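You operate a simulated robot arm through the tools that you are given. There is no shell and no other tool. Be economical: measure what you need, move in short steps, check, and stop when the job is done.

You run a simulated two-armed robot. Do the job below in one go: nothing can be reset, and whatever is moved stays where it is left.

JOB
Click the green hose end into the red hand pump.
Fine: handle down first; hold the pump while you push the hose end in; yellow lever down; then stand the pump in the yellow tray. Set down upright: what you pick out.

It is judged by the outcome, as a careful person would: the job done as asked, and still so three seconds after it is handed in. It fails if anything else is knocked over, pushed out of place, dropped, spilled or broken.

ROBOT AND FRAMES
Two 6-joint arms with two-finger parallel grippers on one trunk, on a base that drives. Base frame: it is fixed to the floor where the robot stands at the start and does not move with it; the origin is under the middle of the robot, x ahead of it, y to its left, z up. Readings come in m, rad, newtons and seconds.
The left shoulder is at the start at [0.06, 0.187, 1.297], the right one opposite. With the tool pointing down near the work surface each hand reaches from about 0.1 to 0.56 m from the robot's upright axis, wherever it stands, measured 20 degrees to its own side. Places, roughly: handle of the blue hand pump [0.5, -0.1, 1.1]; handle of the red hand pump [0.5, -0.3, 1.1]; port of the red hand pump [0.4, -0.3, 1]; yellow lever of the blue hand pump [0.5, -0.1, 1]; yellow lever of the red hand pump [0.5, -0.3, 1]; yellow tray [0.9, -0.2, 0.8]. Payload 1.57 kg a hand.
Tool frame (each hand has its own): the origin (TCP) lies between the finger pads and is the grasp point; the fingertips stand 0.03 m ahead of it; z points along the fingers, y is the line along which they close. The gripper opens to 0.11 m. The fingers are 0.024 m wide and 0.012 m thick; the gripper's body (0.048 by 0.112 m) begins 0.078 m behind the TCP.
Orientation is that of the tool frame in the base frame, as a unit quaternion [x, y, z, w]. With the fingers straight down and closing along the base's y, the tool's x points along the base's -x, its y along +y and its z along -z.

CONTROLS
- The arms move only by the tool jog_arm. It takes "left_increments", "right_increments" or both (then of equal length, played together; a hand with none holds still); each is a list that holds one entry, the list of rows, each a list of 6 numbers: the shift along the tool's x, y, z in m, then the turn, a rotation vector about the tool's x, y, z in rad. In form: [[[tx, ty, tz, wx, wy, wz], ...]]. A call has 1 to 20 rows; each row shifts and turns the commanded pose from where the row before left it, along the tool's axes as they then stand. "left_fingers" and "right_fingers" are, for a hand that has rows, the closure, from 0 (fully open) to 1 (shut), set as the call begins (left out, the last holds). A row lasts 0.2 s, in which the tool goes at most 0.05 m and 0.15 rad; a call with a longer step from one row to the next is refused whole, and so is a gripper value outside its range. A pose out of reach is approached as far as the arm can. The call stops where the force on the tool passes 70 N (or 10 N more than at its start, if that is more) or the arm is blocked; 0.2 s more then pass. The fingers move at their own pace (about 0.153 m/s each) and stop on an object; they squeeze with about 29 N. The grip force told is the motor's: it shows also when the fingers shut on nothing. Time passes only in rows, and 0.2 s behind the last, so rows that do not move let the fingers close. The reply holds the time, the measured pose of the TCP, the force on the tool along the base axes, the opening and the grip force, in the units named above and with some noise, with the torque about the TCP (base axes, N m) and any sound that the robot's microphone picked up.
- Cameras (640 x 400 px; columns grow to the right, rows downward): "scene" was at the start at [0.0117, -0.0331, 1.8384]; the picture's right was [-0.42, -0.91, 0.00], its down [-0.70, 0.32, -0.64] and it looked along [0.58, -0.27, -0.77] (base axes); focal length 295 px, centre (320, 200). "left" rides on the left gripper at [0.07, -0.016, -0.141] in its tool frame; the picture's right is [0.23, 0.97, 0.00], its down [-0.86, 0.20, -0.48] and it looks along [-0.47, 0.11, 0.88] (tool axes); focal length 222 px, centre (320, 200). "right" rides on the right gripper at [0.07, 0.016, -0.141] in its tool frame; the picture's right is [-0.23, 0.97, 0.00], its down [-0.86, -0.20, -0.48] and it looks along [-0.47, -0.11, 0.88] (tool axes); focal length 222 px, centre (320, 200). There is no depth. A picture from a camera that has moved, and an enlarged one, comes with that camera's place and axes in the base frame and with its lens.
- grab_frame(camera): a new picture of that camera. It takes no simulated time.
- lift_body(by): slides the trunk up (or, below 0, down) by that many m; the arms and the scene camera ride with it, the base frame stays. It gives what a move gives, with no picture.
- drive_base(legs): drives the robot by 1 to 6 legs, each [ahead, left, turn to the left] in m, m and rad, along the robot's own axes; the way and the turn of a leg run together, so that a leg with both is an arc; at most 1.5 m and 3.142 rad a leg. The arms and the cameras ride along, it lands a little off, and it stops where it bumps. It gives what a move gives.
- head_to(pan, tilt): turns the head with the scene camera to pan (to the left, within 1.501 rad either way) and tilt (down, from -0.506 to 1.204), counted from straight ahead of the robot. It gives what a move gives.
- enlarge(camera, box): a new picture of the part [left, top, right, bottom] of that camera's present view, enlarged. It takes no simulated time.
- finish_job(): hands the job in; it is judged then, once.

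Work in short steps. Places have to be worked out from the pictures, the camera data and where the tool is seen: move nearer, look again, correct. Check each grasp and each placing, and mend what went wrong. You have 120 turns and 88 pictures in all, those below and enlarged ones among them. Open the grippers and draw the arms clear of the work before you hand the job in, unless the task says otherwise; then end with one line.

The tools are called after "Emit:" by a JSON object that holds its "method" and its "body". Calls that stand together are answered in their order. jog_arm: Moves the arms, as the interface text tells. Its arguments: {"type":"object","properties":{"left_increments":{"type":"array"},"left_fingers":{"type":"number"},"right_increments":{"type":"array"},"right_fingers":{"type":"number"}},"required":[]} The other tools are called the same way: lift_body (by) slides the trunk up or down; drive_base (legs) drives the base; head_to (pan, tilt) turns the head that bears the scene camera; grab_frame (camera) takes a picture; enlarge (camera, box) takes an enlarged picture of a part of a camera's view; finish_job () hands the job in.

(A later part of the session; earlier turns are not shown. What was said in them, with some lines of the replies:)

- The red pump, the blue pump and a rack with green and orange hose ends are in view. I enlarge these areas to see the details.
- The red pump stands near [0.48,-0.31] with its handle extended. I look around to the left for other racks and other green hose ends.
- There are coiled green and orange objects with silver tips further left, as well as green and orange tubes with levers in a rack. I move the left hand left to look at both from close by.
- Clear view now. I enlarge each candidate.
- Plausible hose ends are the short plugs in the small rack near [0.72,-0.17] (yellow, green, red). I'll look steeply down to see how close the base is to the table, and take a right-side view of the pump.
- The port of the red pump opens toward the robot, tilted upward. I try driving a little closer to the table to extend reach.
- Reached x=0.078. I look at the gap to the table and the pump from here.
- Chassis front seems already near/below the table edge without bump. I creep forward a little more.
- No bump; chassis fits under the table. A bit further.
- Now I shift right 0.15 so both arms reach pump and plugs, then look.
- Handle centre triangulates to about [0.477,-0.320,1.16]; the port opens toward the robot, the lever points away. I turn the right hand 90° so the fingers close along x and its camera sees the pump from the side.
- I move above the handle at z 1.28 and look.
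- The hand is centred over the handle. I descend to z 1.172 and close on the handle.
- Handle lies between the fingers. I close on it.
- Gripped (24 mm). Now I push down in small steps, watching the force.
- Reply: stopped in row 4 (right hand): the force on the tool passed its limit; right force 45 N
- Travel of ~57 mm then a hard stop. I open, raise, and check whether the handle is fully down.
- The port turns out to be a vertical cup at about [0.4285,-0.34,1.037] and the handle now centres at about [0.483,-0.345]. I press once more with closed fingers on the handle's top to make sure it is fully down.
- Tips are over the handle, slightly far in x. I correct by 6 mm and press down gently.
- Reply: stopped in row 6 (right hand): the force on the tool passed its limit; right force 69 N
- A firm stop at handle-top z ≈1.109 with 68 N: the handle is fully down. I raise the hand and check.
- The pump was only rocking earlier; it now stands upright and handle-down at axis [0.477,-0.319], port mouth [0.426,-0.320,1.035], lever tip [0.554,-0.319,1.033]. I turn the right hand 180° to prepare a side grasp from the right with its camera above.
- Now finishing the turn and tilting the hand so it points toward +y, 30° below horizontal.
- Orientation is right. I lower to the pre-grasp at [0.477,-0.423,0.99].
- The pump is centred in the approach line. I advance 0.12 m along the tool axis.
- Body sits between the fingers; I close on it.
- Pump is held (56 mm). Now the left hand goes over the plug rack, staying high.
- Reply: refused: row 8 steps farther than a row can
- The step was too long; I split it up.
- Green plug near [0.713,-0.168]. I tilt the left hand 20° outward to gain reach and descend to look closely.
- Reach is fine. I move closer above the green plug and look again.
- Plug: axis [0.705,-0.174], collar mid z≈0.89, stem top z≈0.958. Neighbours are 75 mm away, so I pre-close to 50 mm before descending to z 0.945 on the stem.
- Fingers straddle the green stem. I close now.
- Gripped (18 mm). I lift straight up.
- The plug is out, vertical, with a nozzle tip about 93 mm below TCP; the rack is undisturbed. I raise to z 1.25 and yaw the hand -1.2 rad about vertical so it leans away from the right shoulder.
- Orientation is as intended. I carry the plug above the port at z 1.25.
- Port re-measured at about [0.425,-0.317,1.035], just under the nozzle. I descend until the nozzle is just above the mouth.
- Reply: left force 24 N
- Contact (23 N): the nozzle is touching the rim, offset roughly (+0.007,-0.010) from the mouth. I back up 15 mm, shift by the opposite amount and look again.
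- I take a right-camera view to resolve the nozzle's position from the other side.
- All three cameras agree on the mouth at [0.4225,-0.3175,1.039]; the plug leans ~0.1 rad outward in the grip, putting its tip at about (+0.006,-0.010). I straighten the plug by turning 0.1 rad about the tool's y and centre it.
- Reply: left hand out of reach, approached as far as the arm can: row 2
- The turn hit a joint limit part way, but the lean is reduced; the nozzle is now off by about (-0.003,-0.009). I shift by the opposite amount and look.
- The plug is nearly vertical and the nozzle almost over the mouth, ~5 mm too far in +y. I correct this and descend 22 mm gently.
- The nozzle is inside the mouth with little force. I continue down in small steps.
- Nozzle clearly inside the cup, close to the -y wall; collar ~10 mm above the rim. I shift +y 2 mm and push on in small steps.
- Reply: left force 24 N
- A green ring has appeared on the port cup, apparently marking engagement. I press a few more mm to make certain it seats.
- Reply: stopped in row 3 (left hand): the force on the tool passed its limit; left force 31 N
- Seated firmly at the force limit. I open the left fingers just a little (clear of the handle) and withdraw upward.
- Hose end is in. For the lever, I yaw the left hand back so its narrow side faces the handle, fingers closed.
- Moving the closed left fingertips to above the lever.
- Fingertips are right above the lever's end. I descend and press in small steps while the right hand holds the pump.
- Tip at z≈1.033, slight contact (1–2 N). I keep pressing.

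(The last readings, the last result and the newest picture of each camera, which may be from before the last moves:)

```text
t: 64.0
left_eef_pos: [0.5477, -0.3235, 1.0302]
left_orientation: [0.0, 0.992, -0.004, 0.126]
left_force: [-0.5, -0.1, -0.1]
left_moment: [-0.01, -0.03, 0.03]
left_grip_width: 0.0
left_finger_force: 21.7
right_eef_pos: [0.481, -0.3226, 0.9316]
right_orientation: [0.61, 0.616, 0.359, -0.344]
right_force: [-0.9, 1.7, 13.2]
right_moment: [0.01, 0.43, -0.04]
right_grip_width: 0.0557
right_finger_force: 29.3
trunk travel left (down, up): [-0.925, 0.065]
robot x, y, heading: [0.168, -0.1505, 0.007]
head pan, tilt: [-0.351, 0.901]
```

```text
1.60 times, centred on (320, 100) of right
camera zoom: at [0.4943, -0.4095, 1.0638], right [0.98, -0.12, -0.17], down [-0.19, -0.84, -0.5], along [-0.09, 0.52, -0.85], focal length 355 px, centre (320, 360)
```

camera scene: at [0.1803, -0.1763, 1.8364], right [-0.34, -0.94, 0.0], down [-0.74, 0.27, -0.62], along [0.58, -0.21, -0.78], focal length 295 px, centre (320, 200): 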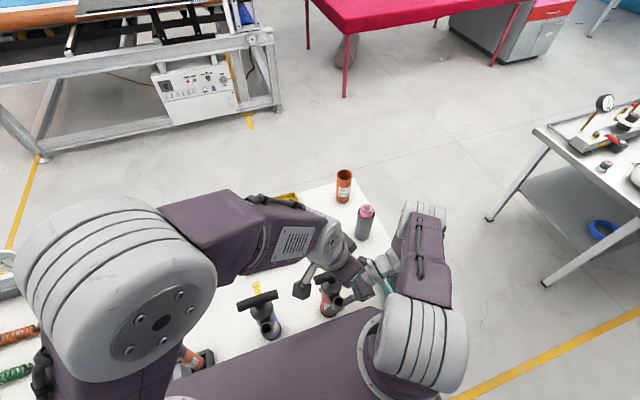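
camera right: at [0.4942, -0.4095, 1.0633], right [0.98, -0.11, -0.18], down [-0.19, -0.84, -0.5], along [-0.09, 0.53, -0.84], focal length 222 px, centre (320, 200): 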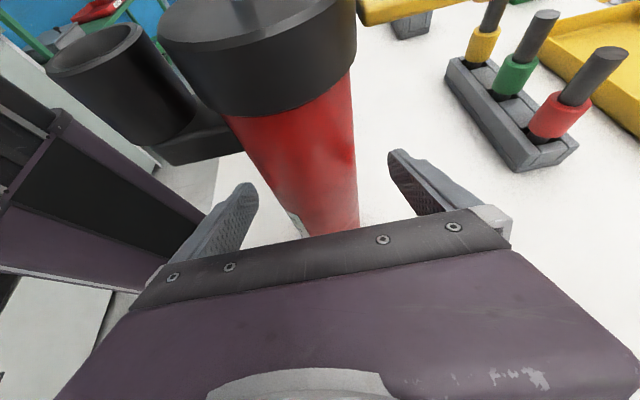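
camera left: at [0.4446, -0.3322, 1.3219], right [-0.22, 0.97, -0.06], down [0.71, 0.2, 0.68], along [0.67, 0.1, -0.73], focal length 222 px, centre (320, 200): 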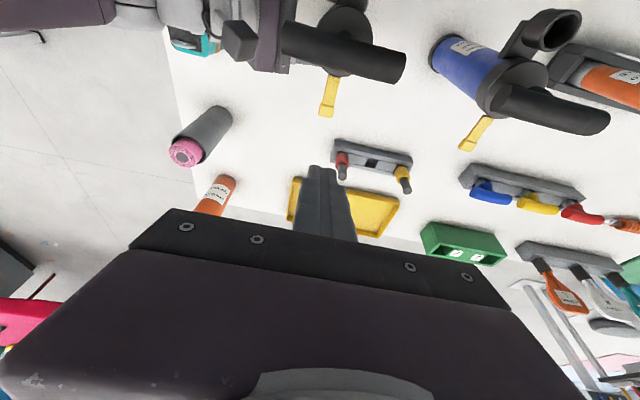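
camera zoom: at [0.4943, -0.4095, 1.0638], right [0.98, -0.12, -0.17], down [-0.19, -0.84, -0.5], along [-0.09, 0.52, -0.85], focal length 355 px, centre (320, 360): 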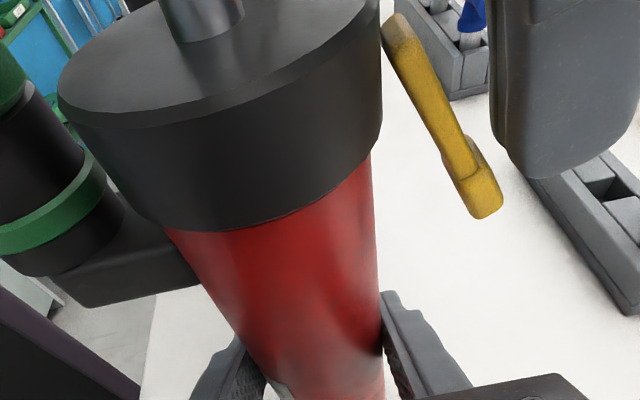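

The lever swung down about 60° and stays there on its own. I press its outer end gently toward the body to check that it's at its stop.

Emit:
{"method": "jog_arm", "body": {"left_increments": [[[0.0013, 0.003, 0.0048, 0, 0, 0], [0.004, 0, 0, 0, 0, 0], [0.003, 0, 0, 0, 0, 0], [0.003, 0, 0, 0, 0, 0], [0.003, 0, 0, 0, 0, 0]]]}}

Emit:
{"method": "enlarge", "body": {"camera": "right", "box": [120, 0, 520, 200]}}

```text
t: 65.2
left_eef_pos: [0.5383, -0.3227, 1.0272]
left_orientation: [0.002, 0.991, -0.009, 0.132]
left_force: [47.7, 5.1, 39.8]
left_moment: [-0.29, -1.4, -0.3]
left_grip_width: 0.0002
left_finger_force: 21.6
right_eef_pos: [0.478, -0.3221, 0.9298]
right_orientation: [0.608, 0.619, 0.356, -0.347]
right_force: [-40.8, -13.6, 5.6]
right_moment: [-0.26, -0.53, 0.27]
right_grip_width: 0.0559
right_finger_force: 29.2
trunk travel left (down, up): [-0.925, 0.065]
robot x, y, heading: [0.1668, -0.148, 0.001]
head pan, tilt: [-0.351, 0.901]
```

```text
1.60 times, centred on (320, 100) of right
camera zoom: at [0.4917, -0.4093, 1.0635], right [0.98, -0.11, -0.18], down [-0.18, -0.85, -0.5], along [-0.1, 0.52, -0.85], focal length 355 px, centre (320, 360)
```

zoom: 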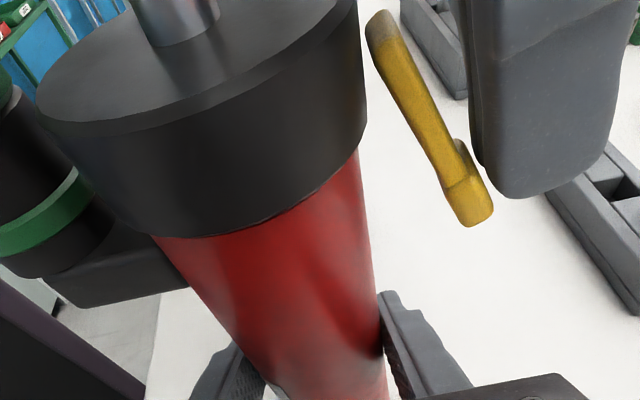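

Hard stop at the same angle: the lever is fully down. I retreat the left hand: away, up, then to the left.

Emit:
{"method": "jog_arm", "body": {"left_increments": [[[-0.015, 0, 0, 0, 0, 0], [-0.01, 0, 0, 0, 0, 0], [-0.0102, 0, -0.0387, 0, 0, 0], [-0.0102, 0, -0.0387, 0, 0, 0], [-0.0102, 0, -0.0387, 0, 0, 0], [-0.0102, 0, -0.0387, 0, 0, 0], [-0.0102, 0, -0.0387, 0, 0, 0], [-0.0102, 0, -0.0387, 0, 0, 0], [-0.0102, 0, -0.0387, 0, 0, 0], [0, 0.045, 0, 0, 0, 0], [0, 0.045, 0, 0, 0, 0], [0, 0.045, 0, 0, 0, 0], [0, 0.045, 0, 0, 0, 0], [0, 0.045, 0, 0, 0, 0], [0, 0.045, 0, 0, 0, 0], [0, 0.045, 0, 0, 0, 0], [0, 0.045, 0, 0, 0, 0]]]}}

Emit:
{"method": "grab_frame", "body": {"camera": "scene"}}

```text
t: 68.8
left_eef_pos: [0.5629, 0.0441, 1.306]
left_orientation: [0.0, 0.992, -0.003, 0.126]
left_force: [0.4, 0.6, 0.1]
left_moment: [-0.01, -0.02, -0.01]
left_grip_width: 0.0001
left_finger_force: 20.6
right_eef_pos: [0.4812, -0.3231, 0.9311]
right_orientation: [0.61, 0.617, 0.358, -0.345]
right_force: [3.8, -2.7, 9.5]
right_moment: [-0.18, 0.06, 0.09]
right_grip_width: 0.0556
right_finger_force: 29.0
trunk travel left (down, up): [-0.925, 0.065]
robot x, y, heading: [0.1681, -0.1505, 0.002]
head pan, tilt: [-0.351, 0.901]
```

```text
24 pictures are left
camera scene: at [0.1801, -0.1745, 1.8364], right [-0.34, -0.94, 0.0], down [-0.74, 0.27, -0.62], along [0.58, -0.21, -0.78], focal length 295 px, centre (320, 200)
```

scene: 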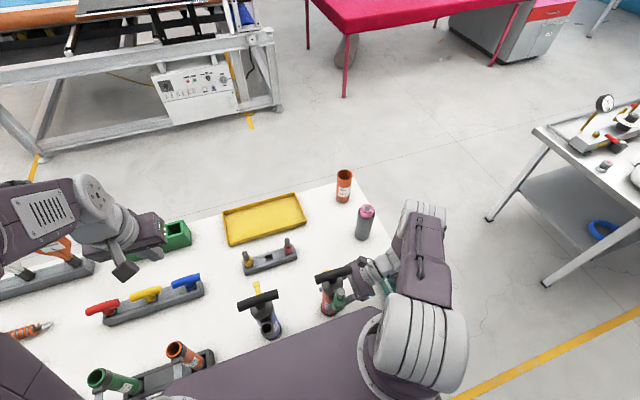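

Everything is set; next is the tray. I check the gap between the robot's column and the table edge in the right camera's view before driving closer.

Emit:
{"method": "grab_frame", "body": {"camera": "right"}}

```text
23 pictures are left
camera right: at [0.4948, -0.4096, 1.0634], right [0.98, -0.12, -0.18], down [-0.19, -0.85, -0.5], along [-0.09, 0.52, -0.85], focal length 222 px, centre (320, 200)
```

right: 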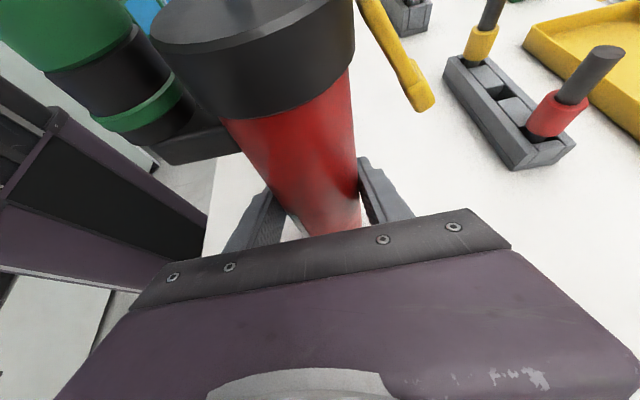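

The column is already practically at the table edge, so I'll instead use arm reach (with the trunk lowered). First I lift the pump 40 mm and check that the grip holds.

Emit:
{"method": "jog_arm", "body": {"right_increments": [[[0.0087, 0, -0.005, 0, 0, 0], [0.0087, 0, -0.005, 0, 0, 0], [0.0173, 0, -0.01, 0, 0, 0], [0, 0, 0, 0, 0, 0]]]}}

Emit:
{"method": "enlarge", "body": {"camera": "scene", "box": [220, 220, 420, 340]}}

```text
t: 69.8
left_eef_pos: [0.5631, 0.0416, 1.3061]
left_orientation: [0.001, 0.992, -0.003, 0.126]
left_force: [-0.5, 1.0, 0.1]
left_moment: [-0.02, -0.03, 0.01]
left_grip_width: 0.0002
left_finger_force: 21.5
right_eef_pos: [0.4813, -0.3248, 0.9714]
right_orientation: [0.61, 0.617, 0.358, -0.346]
right_force: [0.8, 0.0, -4.1]
right_moment: [0.02, -0.02, 0.03]
right_grip_width: 0.0554
right_finger_force: 28.8
trunk travel left (down, up): [-0.925, 0.065]
robot x, y, heading: [0.1691, -0.1505, -0.001]
head pan, tilt: [-0.351, 0.901]
```

```text
3.20 times, centred on (320, 280) of scene
camera zoom: at [0.1813, -0.1767, 1.8363], right [-0.34, -0.94, 0.0], down [-0.74, 0.27, -0.62], along [0.58, -0.21, -0.78], focal length 944 px, centre (320, -56)
```

zoom: 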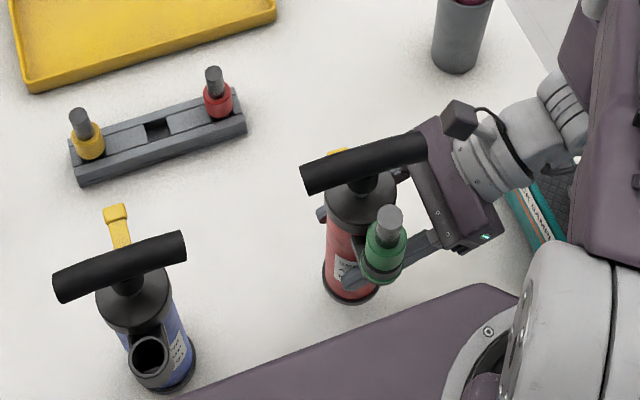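

The grip holds (≈4 N weight), pump upright, handle down. I lift further, then move forward while yawing the hand to point forward.

Emit:
{"method": "jog_arm", "body": {"right_increments": [[[0.0347, 0, -0.02, 0, 0, 0], [0.0347, 0, -0.02, 0, 0, 0], [0.0347, 0, -0.02, 0, 0, 0], [0, 0.02, 0, -0.1214, 0, 0.07], [0.0014, 0.0198, 0.0024, -0.1214, 0, 0.07], [0.0028, 0.0192, 0.0048, -0.1214, 0, 0.07], [0.0041, 0.0183, 0.0071, -0.1214, 0, 0.07], [0.0053, 0.017, 0.0092, -0.1214, 0, 0.07], [0.0064, 0.0153, 0.0111, -0.1214, 0, 0.07], [0.0074, 0.0134, 0.0129, -0.1214, 0, 0.07], [0.0083, 0.0112, 0.0144, -0.1214, 0, 0.07], [0.009, 0.0088, 0.0156, -0.1214, 0, 0.07], [0.0095, 0.0062, 0.0165, -0.1214, 0, 0.07], [0, 0, 0, 0, 0, 0]]]}}

Emit:
{"method": "grab_frame", "body": {"camera": "scene"}}

```text
t: 72.8
left_eef_pos: [0.5634, 0.04, 1.3075]
left_orientation: [0.003, 0.992, -0.003, 0.126]
left_force: [-0.5, -0.2, -0.3]
left_moment: [0.02, 0.0, -0.01]
left_grip_width: 0.0
left_finger_force: 21.1
right_eef_pos: [0.6778, -0.336, 1.0956]
right_orientation: [0.858, 0.075, 0.507, -0.041]
right_force: [0.6, 0.3, -5.2]
right_moment: [-0.03, -0.02, 0.02]
right_grip_width: 0.0583
right_finger_force: 29.1
right hand out of reach, approached as far as the arm can: row 13
trunk travel left (down, up): [-0.925, 0.065]
robot x, y, heading: [0.1675, -0.1502, -0.001]
head pan, tilt: [-0.351, 0.901]
```

```text
21 pictures are left
camera scene: at [0.1811, -0.178, 1.8363], right [-0.34, -0.94, 0.0], down [-0.74, 0.27, -0.62], along [0.58, -0.21, -0.78], focal length 295 px, centre (320, 200)
```

scene: 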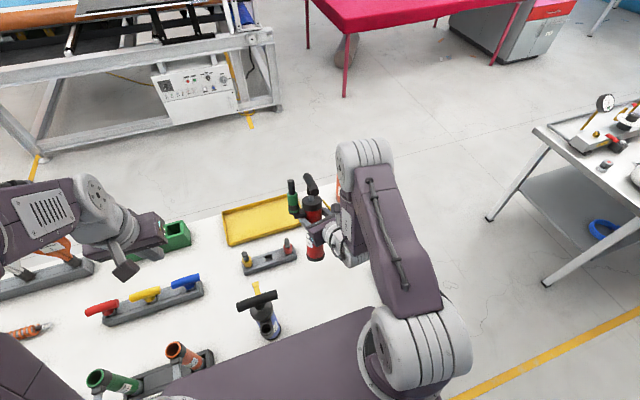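

The hand now points forward (azimuth ~10°). Grip width changed slightly, so I inspect the pump in the hand.

Emit:
{"method": "enlarge", "body": {"camera": "scene", "box": [250, 150, 410, 280]}}

Emit:
{"method": "grab_frame", "body": {"camera": "right"}}

```text
3.08 times, centred on (330, 215) of scene
camera zoom: at [0.1811, -0.178, 1.8363], right [-0.34, -0.94, 0.0], down [-0.74, 0.27, -0.62], along [0.58, -0.21, -0.78], focal length 908 px, centre (289, 154)
```

zoom: 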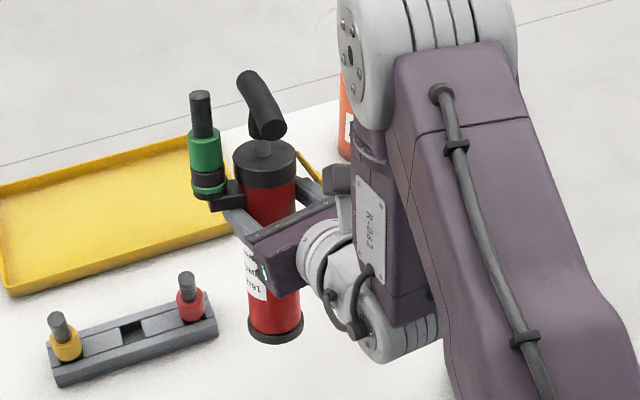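

```text
19 pictures are left
camera right: at [0.5922, -0.3675, 1.2251], right [0.06, -0.98, -0.19], down [-0.85, 0.05, -0.52], along [0.52, 0.2, -0.83], focal length 222 px, centre (320, 200)
```

right: 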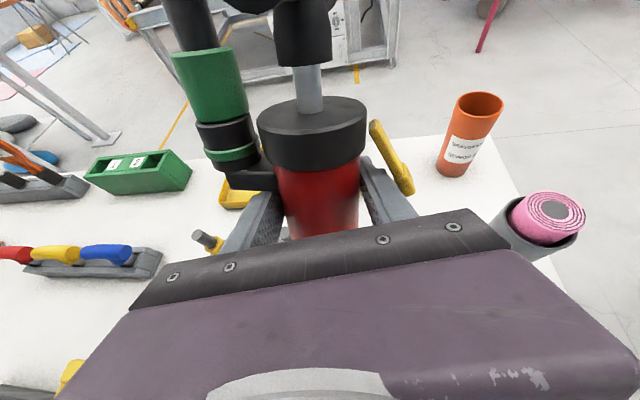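

Pump is upright with handle and lever down and the hose end in. I move forward over the tray while the left hand lifts and moves left.

Emit:
{"method": "jog_arm", "body": {"right_increments": [[[0.0226, -0.0043, 0.041, 0, 0, 0], [0.0226, -0.0043, 0.041, 0, 0, 0], [0.0226, -0.0043, 0.041, 0, 0, 0], [0.0226, -0.0043, 0.041, 0, 0, 0], [0.0226, -0.0043, 0.041, 0, 0, 0], [0, 0, 0, 0, 0, 0]]], "left_increments": [[[-0.005, 0.04, -0.02, 0, 0, 0], [-0.005, 0.04, -0.02, 0, 0, 0], [-0.005, 0.04, -0.02, 0, 0, 0], [-0.005, 0.04, -0.02, 0, 0, 0], [-0.005, 0.04, -0.02, 0, 0, 0], [0, 0, 0, 0, 0, 0]]]}}

Emit:
{"method": "grab_frame", "body": {"camera": "scene"}}

```text
t: 74.2
left_eef_pos: [0.564, 0.2397, 1.4093]
left_orientation: [0.002, 0.992, -0.002, 0.127]
left_force: [-0.7, -1.4, 0.7]
left_moment: [0.04, 0.03, -0.02]
left_grip_width: 0.0001
left_finger_force: 21.5
right_eef_pos: [0.909, -0.2995, 1.0959]
right_orientation: [0.858, 0.073, 0.507, -0.038]
right_force: [-0.7, -0.2, -4.3]
right_moment: [-0.04, -0.01, 0.03]
right_grip_width: 0.0576
right_finger_force: 28.8
right hand out of reach, approached as far as the arm can: row 1, 2, 3
trunk travel left (down, up): [-0.925, 0.065]
robot x, y, heading: [0.1694, -0.1501, -0.003]
head pan, tilt: [-0.351, 0.901]
```

```text
18 pictures are left
camera scene: at [0.1811, -0.1773, 1.8363], right [-0.34, -0.94, 0.0], down [-0.74, 0.27, -0.62], along [0.58, -0.21, -0.78], focal length 295 px, centre (320, 200)
```

scene: 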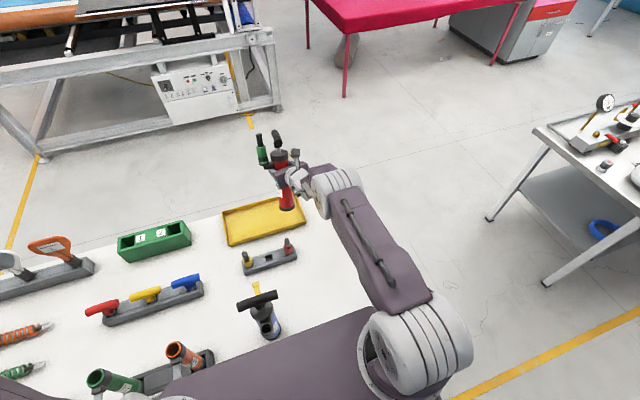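

The pump is over the tray at [0.909,-0.30]. I shift it 4 cm further in (+y), then lower by the trunk.

Emit:
{"method": "jog_arm", "body": {"right_increments": [[[0, -0.02, 0, 0, 0, 0], [0, -0.02, 0, 0, 0, 0], [0, 0, 0, 0, 0, 0]]]}}

Emit:
{"method": "lift_body", "body": {"by": -0.1}}

Emit:
{"method": "grab_frame", "body": {"camera": "scene"}}

Emit:
{"method": "grab_frame", "body": {"camera": "right"}}

```text
t: 75.0
left_eef_pos: [0.563, 0.2407, 1.4083]
left_orientation: [0.001, 0.992, -0.003, 0.127]
left_force: [1.0, -0.5, -0.2]
left_moment: [0.04, -0.02, 0.03]
left_grip_width: 0.0
left_finger_force: 21.6
right_eef_pos: [0.9119, -0.2721, 1.0948]
right_orientation: [0.858, 0.078, 0.505, -0.044]
right_force: [0.4, -0.3, -4.6]
right_moment: [-0.05, -0.02, 0.01]
right_grip_width: 0.0577
right_finger_force: 29.2
right hand out of reach, approached as far as the arm can: row 2
trunk travel left (down, up): [-0.925, 0.065]
robot x, y, heading: [0.1717, -0.1487, 0.001]
head pan, tilt: [-0.351, 0.901]
```

```text
t: 76.4
left_eef_pos: [0.5633, 0.241, 1.3076]
left_orientation: [0.002, 0.992, -0.004, 0.126]
left_force: [0.7, -0.2, -0.3]
left_moment: [0.01, 0.02, 0.01]
left_grip_width: 0.0
left_finger_force: 21.5
right_eef_pos: [0.9123, -0.2704, 0.9974]
right_orientation: [0.858, 0.078, 0.506, -0.043]
right_force: [1.7, 0.0, 0.4]
right_moment: [0.08, 0.11, -0.05]
right_grip_width: 0.0573
right_finger_force: 28.9
trunk travel left (down, up): [-0.825, 0.165]
robot x, y, heading: [0.1702, -0.1463, -0.001]
head pan, tilt: [-0.351, 0.901]
```

```text
17 pictures are left
camera scene: at [0.1811, -0.1757, 1.7364], right [-0.34, -0.94, 0.0], down [-0.74, 0.27, -0.62], along [0.58, -0.21, -0.78], focal length 295 px, centre (320, 200)
```

scene: 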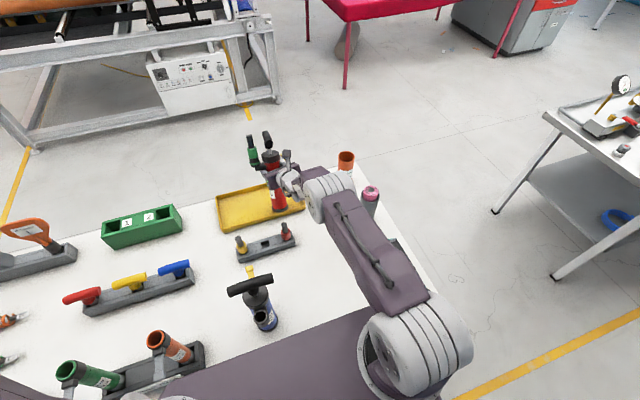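

```text
16 pictures are left
camera right: at [0.8266, -0.3014, 1.1269], right [0.07, -0.98, -0.19], down [-0.85, 0.05, -0.52], along [0.52, 0.2, -0.83], focal length 222 px, centre (320, 200)
```

right: 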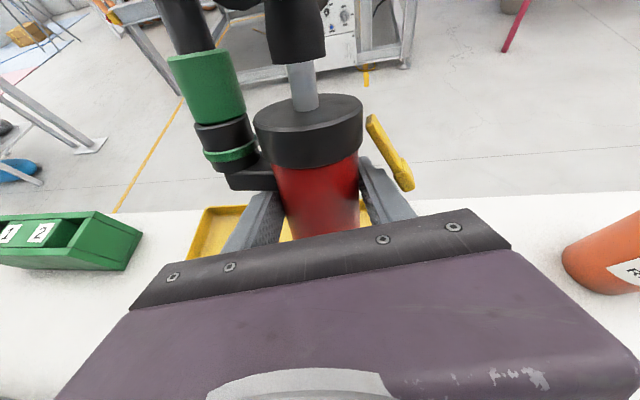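

Force reading changed; I wait one moment and inspect around the pump and the tray.

Emit:
{"method": "jog_arm", "body": {"right_increments": [[[0, 0, 0, 0, 0, 0], [0, 0, 0, 0, 0, 0]]]}}

Emit:
{"method": "enlarge", "body": {"camera": "scene", "box": [200, 110, 400, 260]}}

```text
t: 77.0
left_eef_pos: [0.5636, 0.2436, 1.3081]
left_orientation: [0.001, 0.992, -0.003, 0.126]
left_force: [0.5, 0.1, -0.3]
left_moment: [0.01, 0.0, 0.0]
left_grip_width: 0.0
left_finger_force: 21.1
right_eef_pos: [0.9118, -0.269, 0.9962]
right_orientation: [0.858, 0.078, 0.506, -0.044]
right_force: [3.6, 1.5, 2.3]
right_moment: [0.2, -0.01, -0.12]
right_grip_width: 0.0573
right_finger_force: 28.8
trunk travel left (down, up): [-0.825, 0.165]
robot x, y, heading: [0.1672, -0.1473, 0.002]
head pan, tilt: [-0.351, 0.901]
```

```text
2.67 times, centred on (300, 185) of scene
camera zoom: at [0.1811, -0.1753, 1.7364], right [-0.34, -0.94, 0.0], down [-0.74, 0.27, -0.62], along [0.58, -0.21, -0.78], focal length 787 px, centre (373, 240)
```

zoom: 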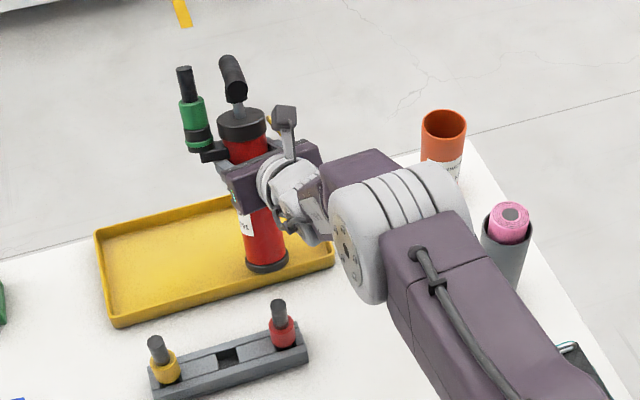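

The pump has slipped ~5 cm down in the grip and leans: its base seems to touch the tray floor near x 0.867 while the top is at x 0.915. I raise slightly and turn the left hand to get a side view.

Emit:
{"method": "lift_body", "body": {"by": 0.02}}

Emit:
{"method": "jog_arm", "body": {"left_increments": [[[0, 0, 0, 0.037, 0, 0.145], [0, 0, 0, 0.037, 0, 0.145], [0, 0, 0, 0.037, 0, 0.145], [0, 0, 0, 0.037, 0, 0.145], [0, 0, 0, 0.037, 0, 0.145], [0, 0, 0, 0.037, 0, 0.145], [0, 0, 0, 0.037, 0, 0.145], [0, 0, 0, 0, 0, 0]]]}}

Emit:
{"method": "grab_frame", "body": {"camera": "left"}}

```text
t: 77.6
left_eef_pos: [0.5626, 0.2402, 1.3285]
left_orientation: [0.002, 0.992, -0.004, 0.126]
left_force: [-0.3, -0.5, 0.3]
left_moment: [0.01, 0.03, 0.01]
left_grip_width: 0.0002
left_finger_force: 21.2
right_eef_pos: [0.9122, -0.2694, 1.0149]
right_orientation: [0.859, 0.078, 0.505, -0.043]
right_force: [0.2, -0.2, -4.9]
right_moment: [-0.02, 0.0, -0.01]
right_grip_width: 0.057
right_finger_force: 29.2
trunk travel left (down, up): [-0.845, 0.145]
robot x, y, heading: [0.1691, -0.1499, 0.002]
head pan, tilt: [-0.351, 0.901]
```

```text
t: 79.4
left_eef_pos: [0.5628, 0.2401, 1.3279]
left_orientation: [0.498, 0.858, -0.065, 0.111]
left_force: [-0.6, 0.1, -0.7]
left_moment: [0.0, -0.03, -0.03]
left_grip_width: 0.0001
left_finger_force: 21.0
right_eef_pos: [0.9122, -0.2699, 1.0151]
right_orientation: [0.858, 0.078, 0.505, -0.044]
right_force: [0.1, -0.7, -4.0]
right_moment: [-0.01, -0.03, -0.01]
right_grip_width: 0.0567
right_finger_force: 28.9
trunk travel left (down, up): [-0.845, 0.145]
robot x, y, heading: [0.1669, -0.1524, -0.006]
head pan, tilt: [-0.351, 0.901]
```

```text
14 pictures are left
camera left: at [0.4985, 0.3243, 1.4478], right [0.74, 0.67, -0.06], down [0.52, -0.51, 0.68], along [0.43, -0.53, -0.73], focal length 222 px, centre (320, 200)
```

left: 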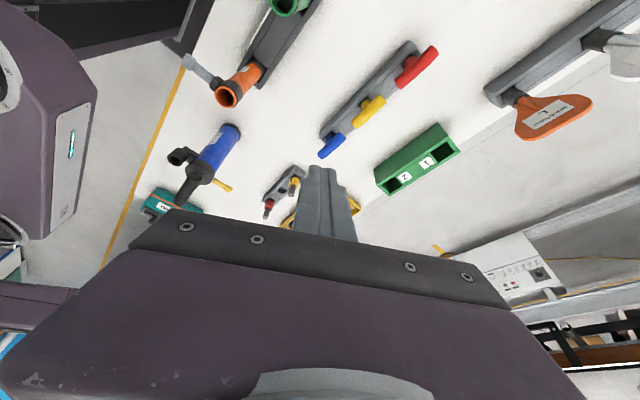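

The hand blocks that view. I use the scene camera zoomed on the hanging pump instead.

Emit:
{"method": "enlarge", "body": {"camera": "scene", "box": [230, 110, 330, 230]}}

```text
3.33 times, centred on (280, 170) of scene
camera zoom: at [0.1815, -0.1762, 1.7563], right [-0.34, -0.94, 0.0], down [-0.74, 0.27, -0.62], along [0.58, -0.21, -0.78], focal length 983 px, centre (453, 300)
```

zoom: 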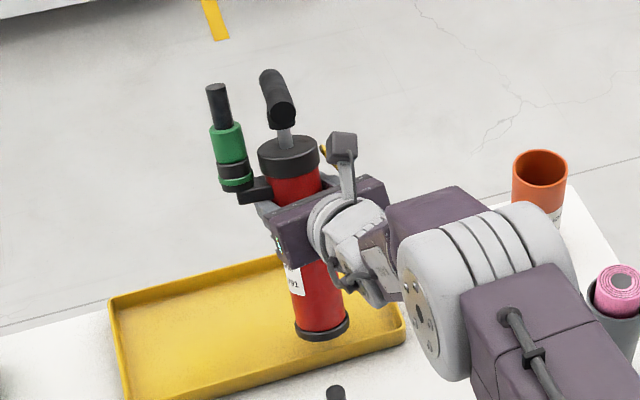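

Consistent estimate: cap top [0.930,-0.274,1.068], base [0.863,-0.268,0.858] – the pump leans 0.31 rad forward in the grip. I rotate the right hand +0.31 about its y to bring the pump upright.

Emit:
{"method": "jog_arm", "body": {"right_increments": [[[0, 0, 0, 0, 0.1, 0], [0, 0, 0, 0, 0.1, 0], [0, 0, 0, 0, 0.1, 0], [0, 0, 0, 0, 0, 0], [0, 0, 0, 0, 0, 0]]]}}

Emit:
{"method": "enlarge", "body": {"camera": "scene", "box": [230, 110, 330, 230]}}

```text
t: 80.6
left_eef_pos: [0.5629, 0.2411, 1.3285]
left_orientation: [0.498, 0.858, -0.065, 0.11]
left_force: [-1.4, -0.3, 0.2]
left_moment: [-0.02, 0.02, 0.0]
left_grip_width: 0.0
left_finger_force: 21.7
right_eef_pos: [0.9265, -0.2865, 1.0132]
right_orientation: [0.773, 0.073, 0.627, -0.058]
right_force: [0.6, -0.3, -3.3]
right_moment: [-0.03, 0.0, 0.01]
right_grip_width: 0.0569
right_finger_force: 28.7
right hand out of reach, approached as far as the arm can: row 1, 2, 3
trunk travel left (down, up): [-0.845, 0.145]
robot x, y, heading: [0.165, -0.1512, 0.003]
head pan, tilt: [-0.351, 0.901]
```

```text
3.33 times, centred on (280, 170) of scene
camera zoom: at [0.1818, -0.1762, 1.7563], right [-0.34, -0.94, 0.0], down [-0.74, 0.27, -0.62], along [0.58, -0.21, -0.78], focal length 983 px, centre (453, 300)
```

zoom: 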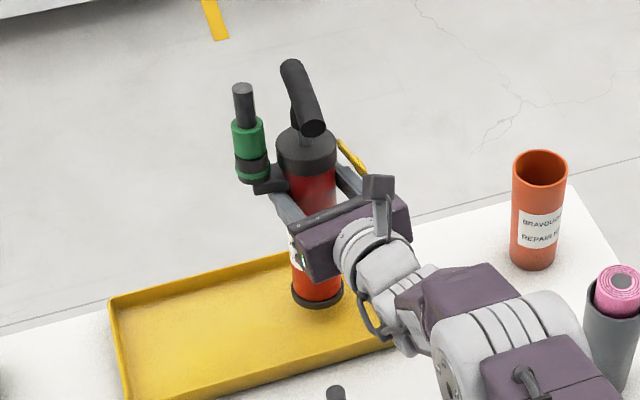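

Nearly upright: remaining lean about 3–4°. I apply a small trim rotation, then lower by the trunk and watch the force.

Emit:
{"method": "jog_arm", "body": {"right_increments": [[[0, 0, 0, -0.012, 0.045, -0.06], [0, 0, 0, 0, 0, 0], [0, 0, 0, 0, 0, 0]]]}}

Emit:
{"method": "lift_body", "body": {"by": -0.012}}

Emit:
{"method": "enlarge", "body": {"camera": "scene", "box": [230, 110, 330, 230]}}

```text
t: 81.4
left_eef_pos: [0.5639, 0.242, 1.3284]
left_orientation: [0.498, 0.858, -0.064, 0.11]
left_force: [-1.1, -0.4, 0.2]
left_moment: [0.0, 0.0, 0.0]
left_grip_width: 0.0
left_finger_force: 21.3
right_eef_pos: [0.9315, -0.29, 1.0105]
right_orientation: [0.757, 0.09, 0.646, -0.034]
right_force: [-0.4, 1.0, -4.0]
right_moment: [-0.01, 0.0, 0.05]
right_grip_width: 0.0567
right_finger_force: 29.1
right hand out of reach, approached as far as the arm can: row 1
trunk travel left (down, up): [-0.845, 0.145]
robot x, y, heading: [0.1661, -0.1501, 0.002]
head pan, tilt: [-0.351, 0.901]
```

```text
t: 82.0
left_eef_pos: [0.563, 0.2407, 1.3156]
left_orientation: [0.497, 0.858, -0.065, 0.111]
left_force: [-0.5, -0.4, 0.6]
left_moment: [0.02, 0.0, 0.03]
left_grip_width: 0.0
left_finger_force: 21.4
right_eef_pos: [0.9327, -0.2905, 0.9985]
right_orientation: [0.757, 0.091, 0.646, -0.036]
right_force: [-0.4, 0.4, -3.5]
right_moment: [-0.04, -0.02, 0.01]
right_grip_width: 0.0565
right_finger_force: 29.0
trunk travel left (down, up): [-0.833, 0.157]
robot x, y, heading: [0.164, -0.1489, 0.001]
head pan, tilt: [-0.351, 0.901]
```

```text
3.33 times, centred on (280, 170) of scene
camera zoom: at [0.1821, -0.176, 1.7443], right [-0.34, -0.94, 0.0], down [-0.74, 0.27, -0.62], along [0.58, -0.21, -0.78], focal length 983 px, centre (453, 300)
```

zoom: 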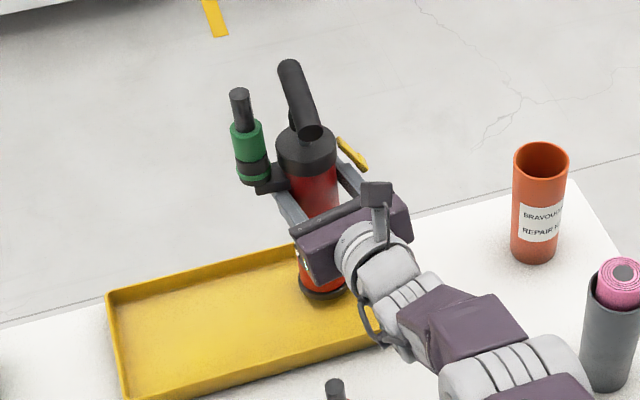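

Now within ~2° of upright, base ~1 cm above the tray floor. I lower further in small steps until it touches.

Emit:
{"method": "lift_body", "body": {"by": -0.006}}

Emit:
{"method": "lift_body", "body": {"by": -0.005}}

```text
t: 82.6
left_eef_pos: [0.564, 0.242, 1.3109]
left_orientation: [0.498, 0.858, -0.065, 0.109]
left_force: [-0.7, -0.1, -0.3]
left_moment: [0.0, 0.0, 0.02]
left_grip_width: 0.0001
left_finger_force: 21.4
right_eef_pos: [0.9335, -0.2899, 0.9924]
right_orientation: [0.756, 0.091, 0.647, -0.035]
right_force: [0.5, 0.5, -3.7]
right_moment: [0.0, 0.03, -0.01]
right_grip_width: 0.0566
right_finger_force: 29.0
trunk travel left (down, up): [-0.827, 0.163]
robot x, y, heading: [0.1709, -0.1492, 0.0]
head pan, tilt: [-0.351, 0.901]
```

```text
t: 83.1
left_eef_pos: [0.5643, 0.2419, 1.3048]
left_orientation: [0.497, 0.858, -0.064, 0.11]
left_force: [0.5, -0.3, 0.0]
left_moment: [0.0, 0.05, -0.03]
left_grip_width: 0.0
left_finger_force: 21.3
right_eef_pos: [0.9332, -0.2899, 0.987]
right_orientation: [0.757, 0.091, 0.646, -0.035]
right_force: [-0.2, 0.6, -3.5]
right_moment: [-0.05, 0.0, -0.02]
right_grip_width: 0.0565
right_finger_force: 29.0
trunk travel left (down, up): [-0.822, 0.168]
robot x, y, heading: [0.1688, -0.1512, -0.001]
head pan, tilt: [-0.351, 0.901]
```

Emit:
{"method": "lift_body", "body": {"by": -0.006}}

Emit:
{"method": "lift_body", "body": {"by": -0.005}}

```text
t: 83.7
left_eef_pos: [0.5607, 0.2407, 1.2994]
left_orientation: [0.497, 0.858, -0.065, 0.112]
left_force: [-0.8, -0.3, -0.3]
left_moment: [0.01, -0.01, -0.02]
left_grip_width: 0.0
left_finger_force: 21.5
right_eef_pos: [0.9328, -0.289, 0.9869]
right_orientation: [0.754, 0.092, 0.649, -0.036]
right_force: [1.6, 4.6, 9.9]
right_moment: [0.4, 0.03, -0.08]
right_grip_width: 0.0564
right_finger_force: 29.3
trunk travel left (down, up): [-0.816, 0.174]
robot x, y, heading: [0.1715, -0.1489, 0.006]
head pan, tilt: [-0.351, 0.901]
```

```text
t: 84.2
left_eef_pos: [0.5595, 0.2429, 1.2947]
left_orientation: [0.498, 0.857, -0.064, 0.112]
left_force: [0.0, 0.3, -0.3]
left_moment: [0.0, 0.0, -0.01]
left_grip_width: 0.0001
left_finger_force: 21.0
right_eef_pos: [0.9301, -0.2898, 0.984]
right_orientation: [0.752, 0.09, 0.652, -0.035]
right_force: [5.6, 3.8, 23.8]
right_moment: [0.84, -0.03, -0.18]
right_grip_width: 0.0565
right_finger_force: 29.3
trunk travel left (down, up): [-0.811, 0.179]
robot x, y, heading: [0.1676, -0.1519, -0.004]
head pan, tilt: [-0.351, 0.901]
```

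Firm contact now (24 N). I relieve a few mm and check uprightness before opening.

Emit:
{"method": "lift_body", "body": {"by": 0.006}}

Emit:
{"method": "enlarge", "body": {"camera": "scene", "box": [230, 110, 330, 230]}}

Emit:
{"method": "grab_frame", "body": {"camera": "right"}}

```text
t: 84.8
left_eef_pos: [0.5615, 0.2421, 1.3]
left_orientation: [0.498, 0.858, -0.065, 0.111]
left_force: [-1.0, 0.0, 0.6]
left_moment: [0.0, 0.02, -0.02]
left_grip_width: 0.0
left_finger_force: 21.0
right_eef_pos: [0.9312, -0.2904, 0.9822]
right_orientation: [0.757, 0.091, 0.646, -0.035]
right_force: [2.9, 3.1, 9.1]
right_moment: [0.86, -0.58, -0.06]
right_grip_width: 0.0561
right_finger_force: 29.5
trunk travel left (down, up): [-0.817, 0.173]
robot x, y, heading: [0.1643, -0.1502, -0.002]
head pan, tilt: [-0.351, 0.901]
```

```text
3.33 times, centred on (280, 170) of scene
camera zoom: at [0.1786, -0.1748, 1.7282], right [-0.34, -0.94, 0.0], down [-0.74, 0.27, -0.62], along [0.58, -0.21, -0.78], focal length 983 px, centre (453, 300)
```

zoom: 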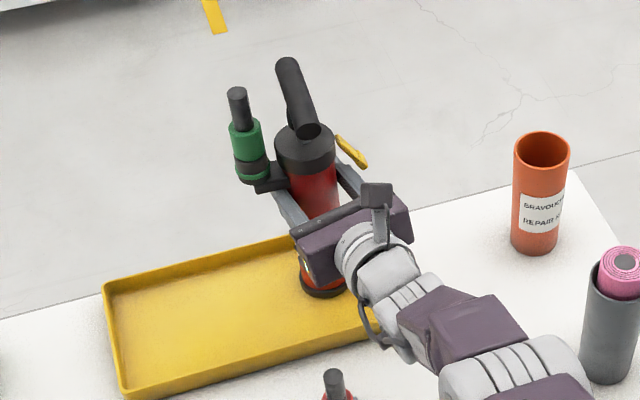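

```text
9 pictures are left
camera right: at [0.8062, -0.3233, 1.0758], right [0.14, -0.98, -0.16], down [-0.63, 0.04, -0.78], along [0.77, 0.21, -0.61], focal length 222 px, centre (320, 200)
```

right: 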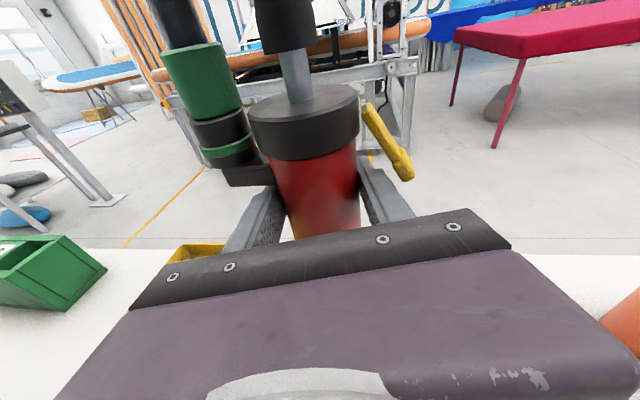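

Upright within ~1.5°, base on the tray at [0.926,-0.286]. I relieve the last force, then open partially (75 mm).

Emit:
{"method": "lift_body", "body": {"by": 0.003}}

Emit:
{"method": "jog_arm", "body": {"right_increments": [[[0, 0, 0, 0, 0, 0], [0, 0, 0, 0, 0, 0], [0, 0, 0, 0, 0, 0]]], "right_fingers": 0.32}}

Emit:
{"method": "enlarge", "body": {"camera": "right", "box": [120, 0, 480, 260]}}

```text
t: 85.3
left_eef_pos: [0.5623, 0.2407, 1.3025]
left_orientation: [0.498, 0.858, -0.064, 0.111]
left_force: [0.0, 0.4, 0.0]
left_moment: [-0.02, 0.0, 0.0]
left_grip_width: 0.0001
left_finger_force: 20.8
right_eef_pos: [0.931, -0.2914, 0.9832]
right_orientation: [0.759, 0.091, 0.644, -0.035]
right_force: [-0.7, 0.9, -0.4]
right_moment: [0.18, 0.03, 0.06]
right_grip_width: 0.0561
right_finger_force: 28.9
trunk travel left (down, up): [-0.82, 0.17]
robot x, y, heading: [0.1693, -0.1526, 0.0]
head pan, tilt: [-0.351, 0.901]
```

```text
t: 86.1
left_eef_pos: [0.5622, 0.2413, 1.303]
left_orientation: [0.498, 0.858, -0.065, 0.11]
left_force: [-1.0, 0.2, -0.2]
left_moment: [0.01, -0.01, -0.02]
left_grip_width: 0.0
left_finger_force: 21.3
right_eef_pos: [0.933, -0.2907, 0.9851]
right_orientation: [0.757, 0.091, 0.647, -0.035]
right_force: [0.0, 0.3, -1.9]
right_moment: [-0.02, -0.03, -0.01]
right_grip_width: 0.0744
right_finger_force: 0.0
trunk travel left (down, up): [-0.82, 0.17]
robot x, y, heading: [0.1672, -0.1475, 0.0]
head pan, tilt: [-0.351, 0.901]
```

```text
1.54 times, centred on (300, 130) of right
camera zoom: at [0.808, -0.3241, 1.0787], right [0.14, -0.98, -0.16], down [-0.63, 0.04, -0.78], along [0.77, 0.21, -0.61], focal length 342 px, centre (351, 308)
```

zoom: 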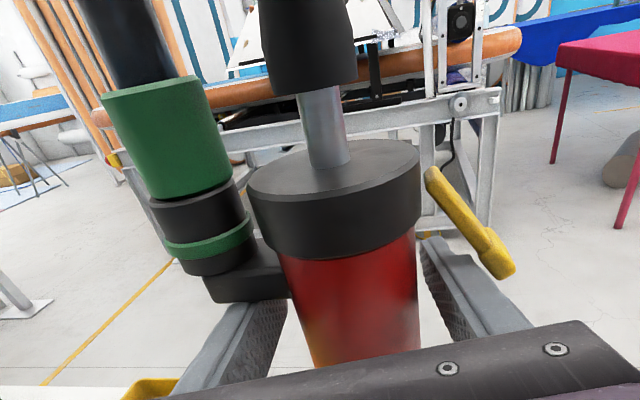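

A slight downward load remains; the elbow may rest on the left finger. I lower the hand 6 mm, check the force, then decide.

Emit:
{"method": "jog_arm", "body": {"right_increments": [[[-0.003, 0, 0, 0, 0, 0], [-0.003, 0, 0, 0, 0, 0], [0, 0, 0, 0, 0, 0], [0, 0, 0, 0, 0, 0]]]}}

Emit:
{"method": "enlarge", "body": {"camera": "scene", "box": [230, 110, 330, 230]}}

```text
t: 87.1
left_eef_pos: [0.5631, 0.2417, 1.3034]
left_orientation: [0.497, 0.858, -0.064, 0.111]
left_force: [-1.1, -0.1, -0.3]
left_moment: [0.01, 0.04, -0.01]
left_grip_width: 0.0
left_finger_force: 20.9
right_eef_pos: [0.9311, -0.2905, 0.9803]
right_orientation: [0.756, 0.09, 0.647, -0.035]
right_force: [0.9, 0.0, -0.5]
right_moment: [0.0, 0.03, 0.04]
right_grip_width: 0.0745
right_finger_force: 0.1
trunk travel left (down, up): [-0.82, 0.17]
robot x, y, heading: [0.1708, -0.1489, 0.002]
head pan, tilt: [-0.351, 0.901]
```

```text
3.33 times, centred on (280, 170) of scene
camera zoom: at [0.1808, -0.1758, 1.7313], right [-0.34, -0.94, 0.0], down [-0.74, 0.27, -0.62], along [0.58, -0.21, -0.78], focal length 983 px, centre (453, 300)
```

zoom: 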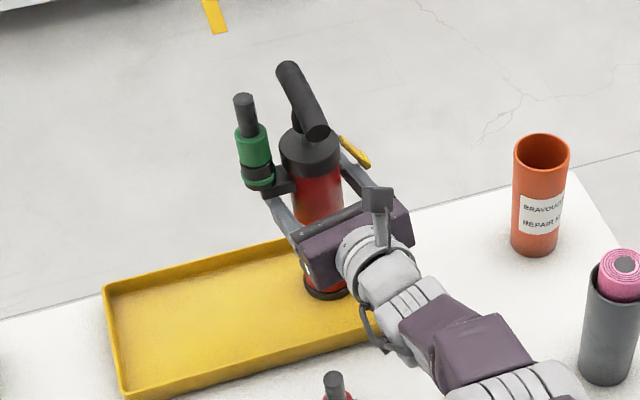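

Load is gone and the pump stands on its own. I withdraw the hand along its own axis.

Emit:
{"method": "jog_arm", "body": {"right_increments": [[[0, 0, -0.02, 0, 0, 0], [0, 0, -0.025, 0, 0, 0], [0, 0, -0.03, 0, 0, 0], [0, 0, -0.03, 0, 0, 0], [0, 0, -0.03, 0, 0, 0], [0, 0, 0, 0, 0, 0]]]}}

Emit:
{"method": "grab_frame", "body": {"camera": "scene"}}

```text
t: 88.5
left_eef_pos: [0.5625, 0.2415, 1.3039]
left_orientation: [0.497, 0.858, -0.064, 0.111]
left_force: [0.6, 1.2, 0.8]
left_moment: [-0.01, 0.01, 0.0]
left_grip_width: 0.0
left_finger_force: 21.4
right_eef_pos: [0.808, -0.3304, 0.9996]
right_orientation: [0.756, 0.091, 0.647, -0.035]
right_force: [0.1, -0.5, -0.1]
right_moment: [0.01, 0.01, -0.04]
right_grip_width: 0.0752
right_finger_force: 0.1
right hand out of reach, approached as far as the arm can: row 1, 2, 3
trunk travel left (down, up): [-0.82, 0.17]
robot x, y, heading: [0.1689, -0.1523, -0.001]
head pan, tilt: [-0.351, 0.901]
```

```text
6 pictures are left
camera scene: at [0.181, -0.1759, 1.7313], right [-0.34, -0.94, 0.0], down [-0.74, 0.27, -0.62], along [0.58, -0.21, -0.78], focal length 295 px, centre (320, 200)
```

scene: 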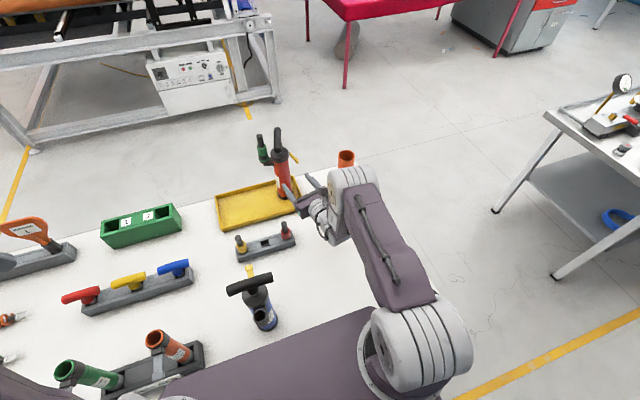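

Pump stands in the tray. I back the right hand off a little further, then raise the trunk to draw both arms clear.

Emit:
{"method": "jog_arm", "body": {"right_increments": [[[0, 0, -0.03, 0, 0, 0], [0, 0, -0.02, 0, 0, 0], [0, 0, 0, 0, 0, 0]]]}}

Emit:
{"method": "lift_body", "body": {"by": 0.18}}

Emit:
{"method": "enlarge", "body": {"camera": "scene", "box": [200, 130, 400, 280]}}

```text
t: 89.3
left_eef_pos: [0.5643, 0.2412, 1.3021]
left_orientation: [0.498, 0.858, -0.064, 0.109]
left_force: [0.0, 0.2, 0.0]
left_moment: [0.02, -0.01, 0.0]
left_grip_width: 0.0
left_finger_force: 21.5
right_eef_pos: [0.7598, -0.3374, 1.007]
right_orientation: [0.756, 0.09, 0.647, -0.034]
right_force: [0.0, -0.1, -0.3]
right_moment: [0.0, -0.02, -0.02]
right_grip_width: 0.0749
right_finger_force: 0.1
trunk travel left (down, up): [-0.82, 0.17]
robot x, y, heading: [0.1672, -0.1525, 0.005]
head pan, tilt: [-0.351, 0.901]
```

```text
t: 91.2
left_eef_pos: [0.562, 0.2413, 1.4736]
left_orientation: [0.497, 0.858, -0.064, 0.11]
left_force: [0.3, -0.1, -0.2]
left_moment: [0.02, 0.0, 0.04]
left_grip_width: 0.0001
left_finger_force: 21.8
right_eef_pos: [0.7592, -0.3377, 1.1781]
right_orientation: [0.756, 0.09, 0.647, -0.035]
right_force: [-0.8, -0.5, 0.6]
right_moment: [0.01, -0.01, 0.0]
right_grip_width: 0.0749
right_finger_force: 0.2
right hand out of reach, approached as far as the arm can: row 1
trunk travel left (down, up): [-0.99, 0.0]
robot x, y, heading: [0.1674, -0.1452, 0.001]
head pan, tilt: [-0.351, 0.901]
```

```text
2.67 times, centred on (300, 205) of scene
camera zoom: at [0.1807, -0.1759, 1.9013], right [-0.34, -0.94, 0.0], down [-0.74, 0.27, -0.62], along [0.58, -0.21, -0.78], focal length 787 px, centre (373, 187)
```

zoom: 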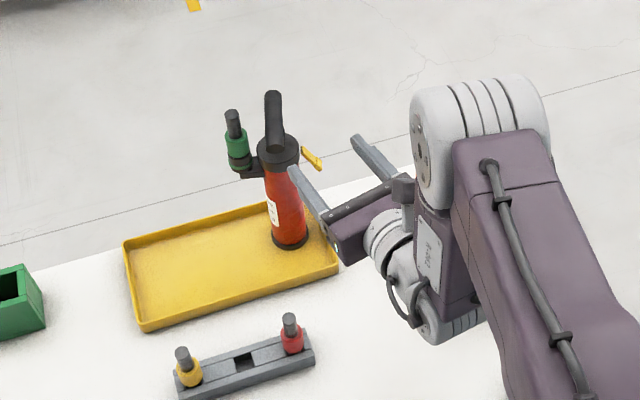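

The pump stands upright in the tray with hose end in, lever and handle down. I draw the right hand back, open both grippers and take a last check.

Emit:
{"method": "jog_arm", "body": {"right_increments": [[[0.02, 0, -0.03, 0, 0, 0], [0.02, 0, -0.03, 0, 0, 0], [0.02, 0, -0.03, 0, 0, 0], [0.02, 0, -0.03, 0, 0, 0], [0, 0, 0, 0, 0, 0]]], "left_increments": [[[0, 0, 0, 0, 0, 0], [0, 0, 0, 0, 0, 0], [0, 0, 0, 0, 0, 0], [0, 0, 0, 0, 0, 0], [0, 0, 0, 0, 0, 0]]], "left_fingers": 0.0, "right_fingers": 0.0}}

Emit:
{"method": "grab_frame", "body": {"camera": "scene"}}

Emit:
{"method": "enlarge", "body": {"camera": "right", "box": [160, 0, 480, 200]}}

```text
t: 92.4
left_eef_pos: [0.5627, 0.2411, 1.4741]
left_orientation: [0.497, 0.858, -0.064, 0.111]
left_force: [0.2, 0.1, -0.1]
left_moment: [0.0, -0.02, -0.04]
left_grip_width: 0.1099
left_finger_force: 0.1
right_eef_pos: [0.6539, -0.3513, 1.2773]
right_orientation: [0.756, 0.09, 0.647, -0.034]
right_force: [0.7, -0.9, 0.4]
right_moment: [0.0, -0.02, -0.03]
right_grip_width: 0.11
right_finger_force: 0.1
trunk travel left (down, up): [-0.99, 0.0]
robot x, y, heading: [0.167, -0.15, -0.003]
head pan, tilt: [-0.351, 0.901]
```

```text
4 pictures are left
camera scene: at [0.1804, -0.176, 1.9013], right [-0.34, -0.94, 0.0], down [-0.74, 0.27, -0.62], along [0.58, -0.21, -0.78], focal length 295 px, centre (320, 200)
```

scene: 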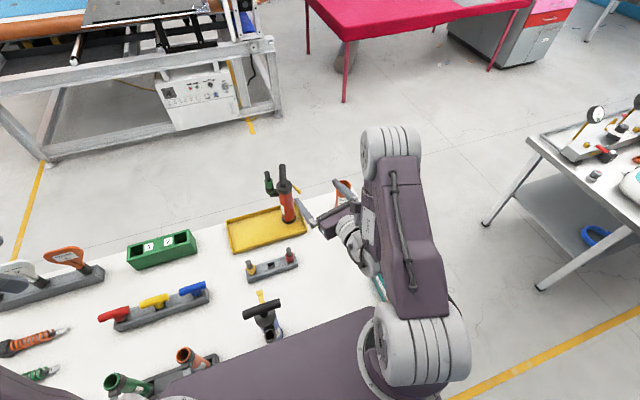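

```text
2.00 times, centred on (320, 100) of right
camera zoom: at [0.5303, -0.3842, 1.3701], right [0.14, -0.98, -0.16], down [-0.63, 0.04, -0.78], along [0.77, 0.21, -0.61], focal length 444 px, centre (320, 400)
```

zoom: 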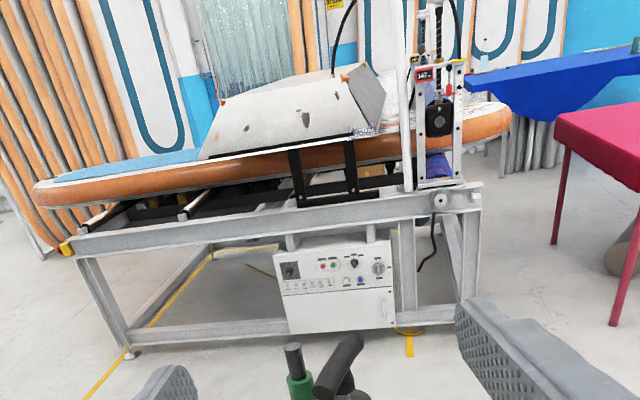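

One close look at the pump with the right camera to confirm handle, hose end and lever.

Emit:
{"method": "enlarge", "body": {"camera": "right", "box": [260, 150, 400, 250]}}

Emit:
{"method": "enlarge", "body": {"camera": "scene", "box": [220, 150, 340, 260]}}

```text
4.00 times, centred on (330, 200) of right
camera zoom: at [0.5303, -0.3842, 1.3701], right [0.14, -0.98, -0.16], down [-0.63, 0.04, -0.78], along [0.77, 0.21, -0.61], focal length 888 px, centre (280, 200)
```

zoom: 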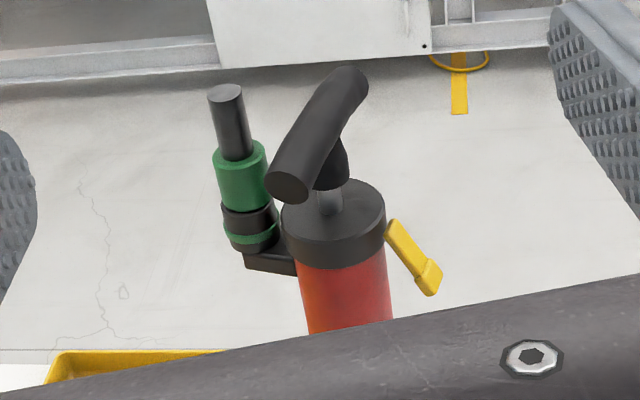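

```text
3.64 times, centred on (280, 205) of scene
camera zoom: at [0.1804, -0.176, 1.9013], right [-0.34, -0.94, 0.0], down [-0.74, 0.27, -0.62], along [0.58, -0.21, -0.78], focal length 1073 px, centre (466, 182)
```

zoom: 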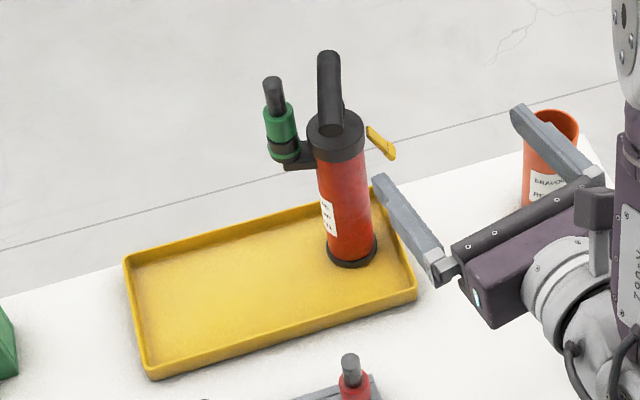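

The close-ups show the pump upright in the yellow tray: handle down at its stop, hose end seated with the green ring showing, lever down. Nothing else has moved, and both grippers are open and clear, so I hand the job in.

Emit:
{"method": "finish_job", "body": {}}

```text
The job is handed in.
```

The green hose end is seated in the red pump, with the handle and yellow lever down, and the pump stands upright in the yellow tray. No click sound was reported when it went in; I judged it seated from the green ring on the port and the hard stop.
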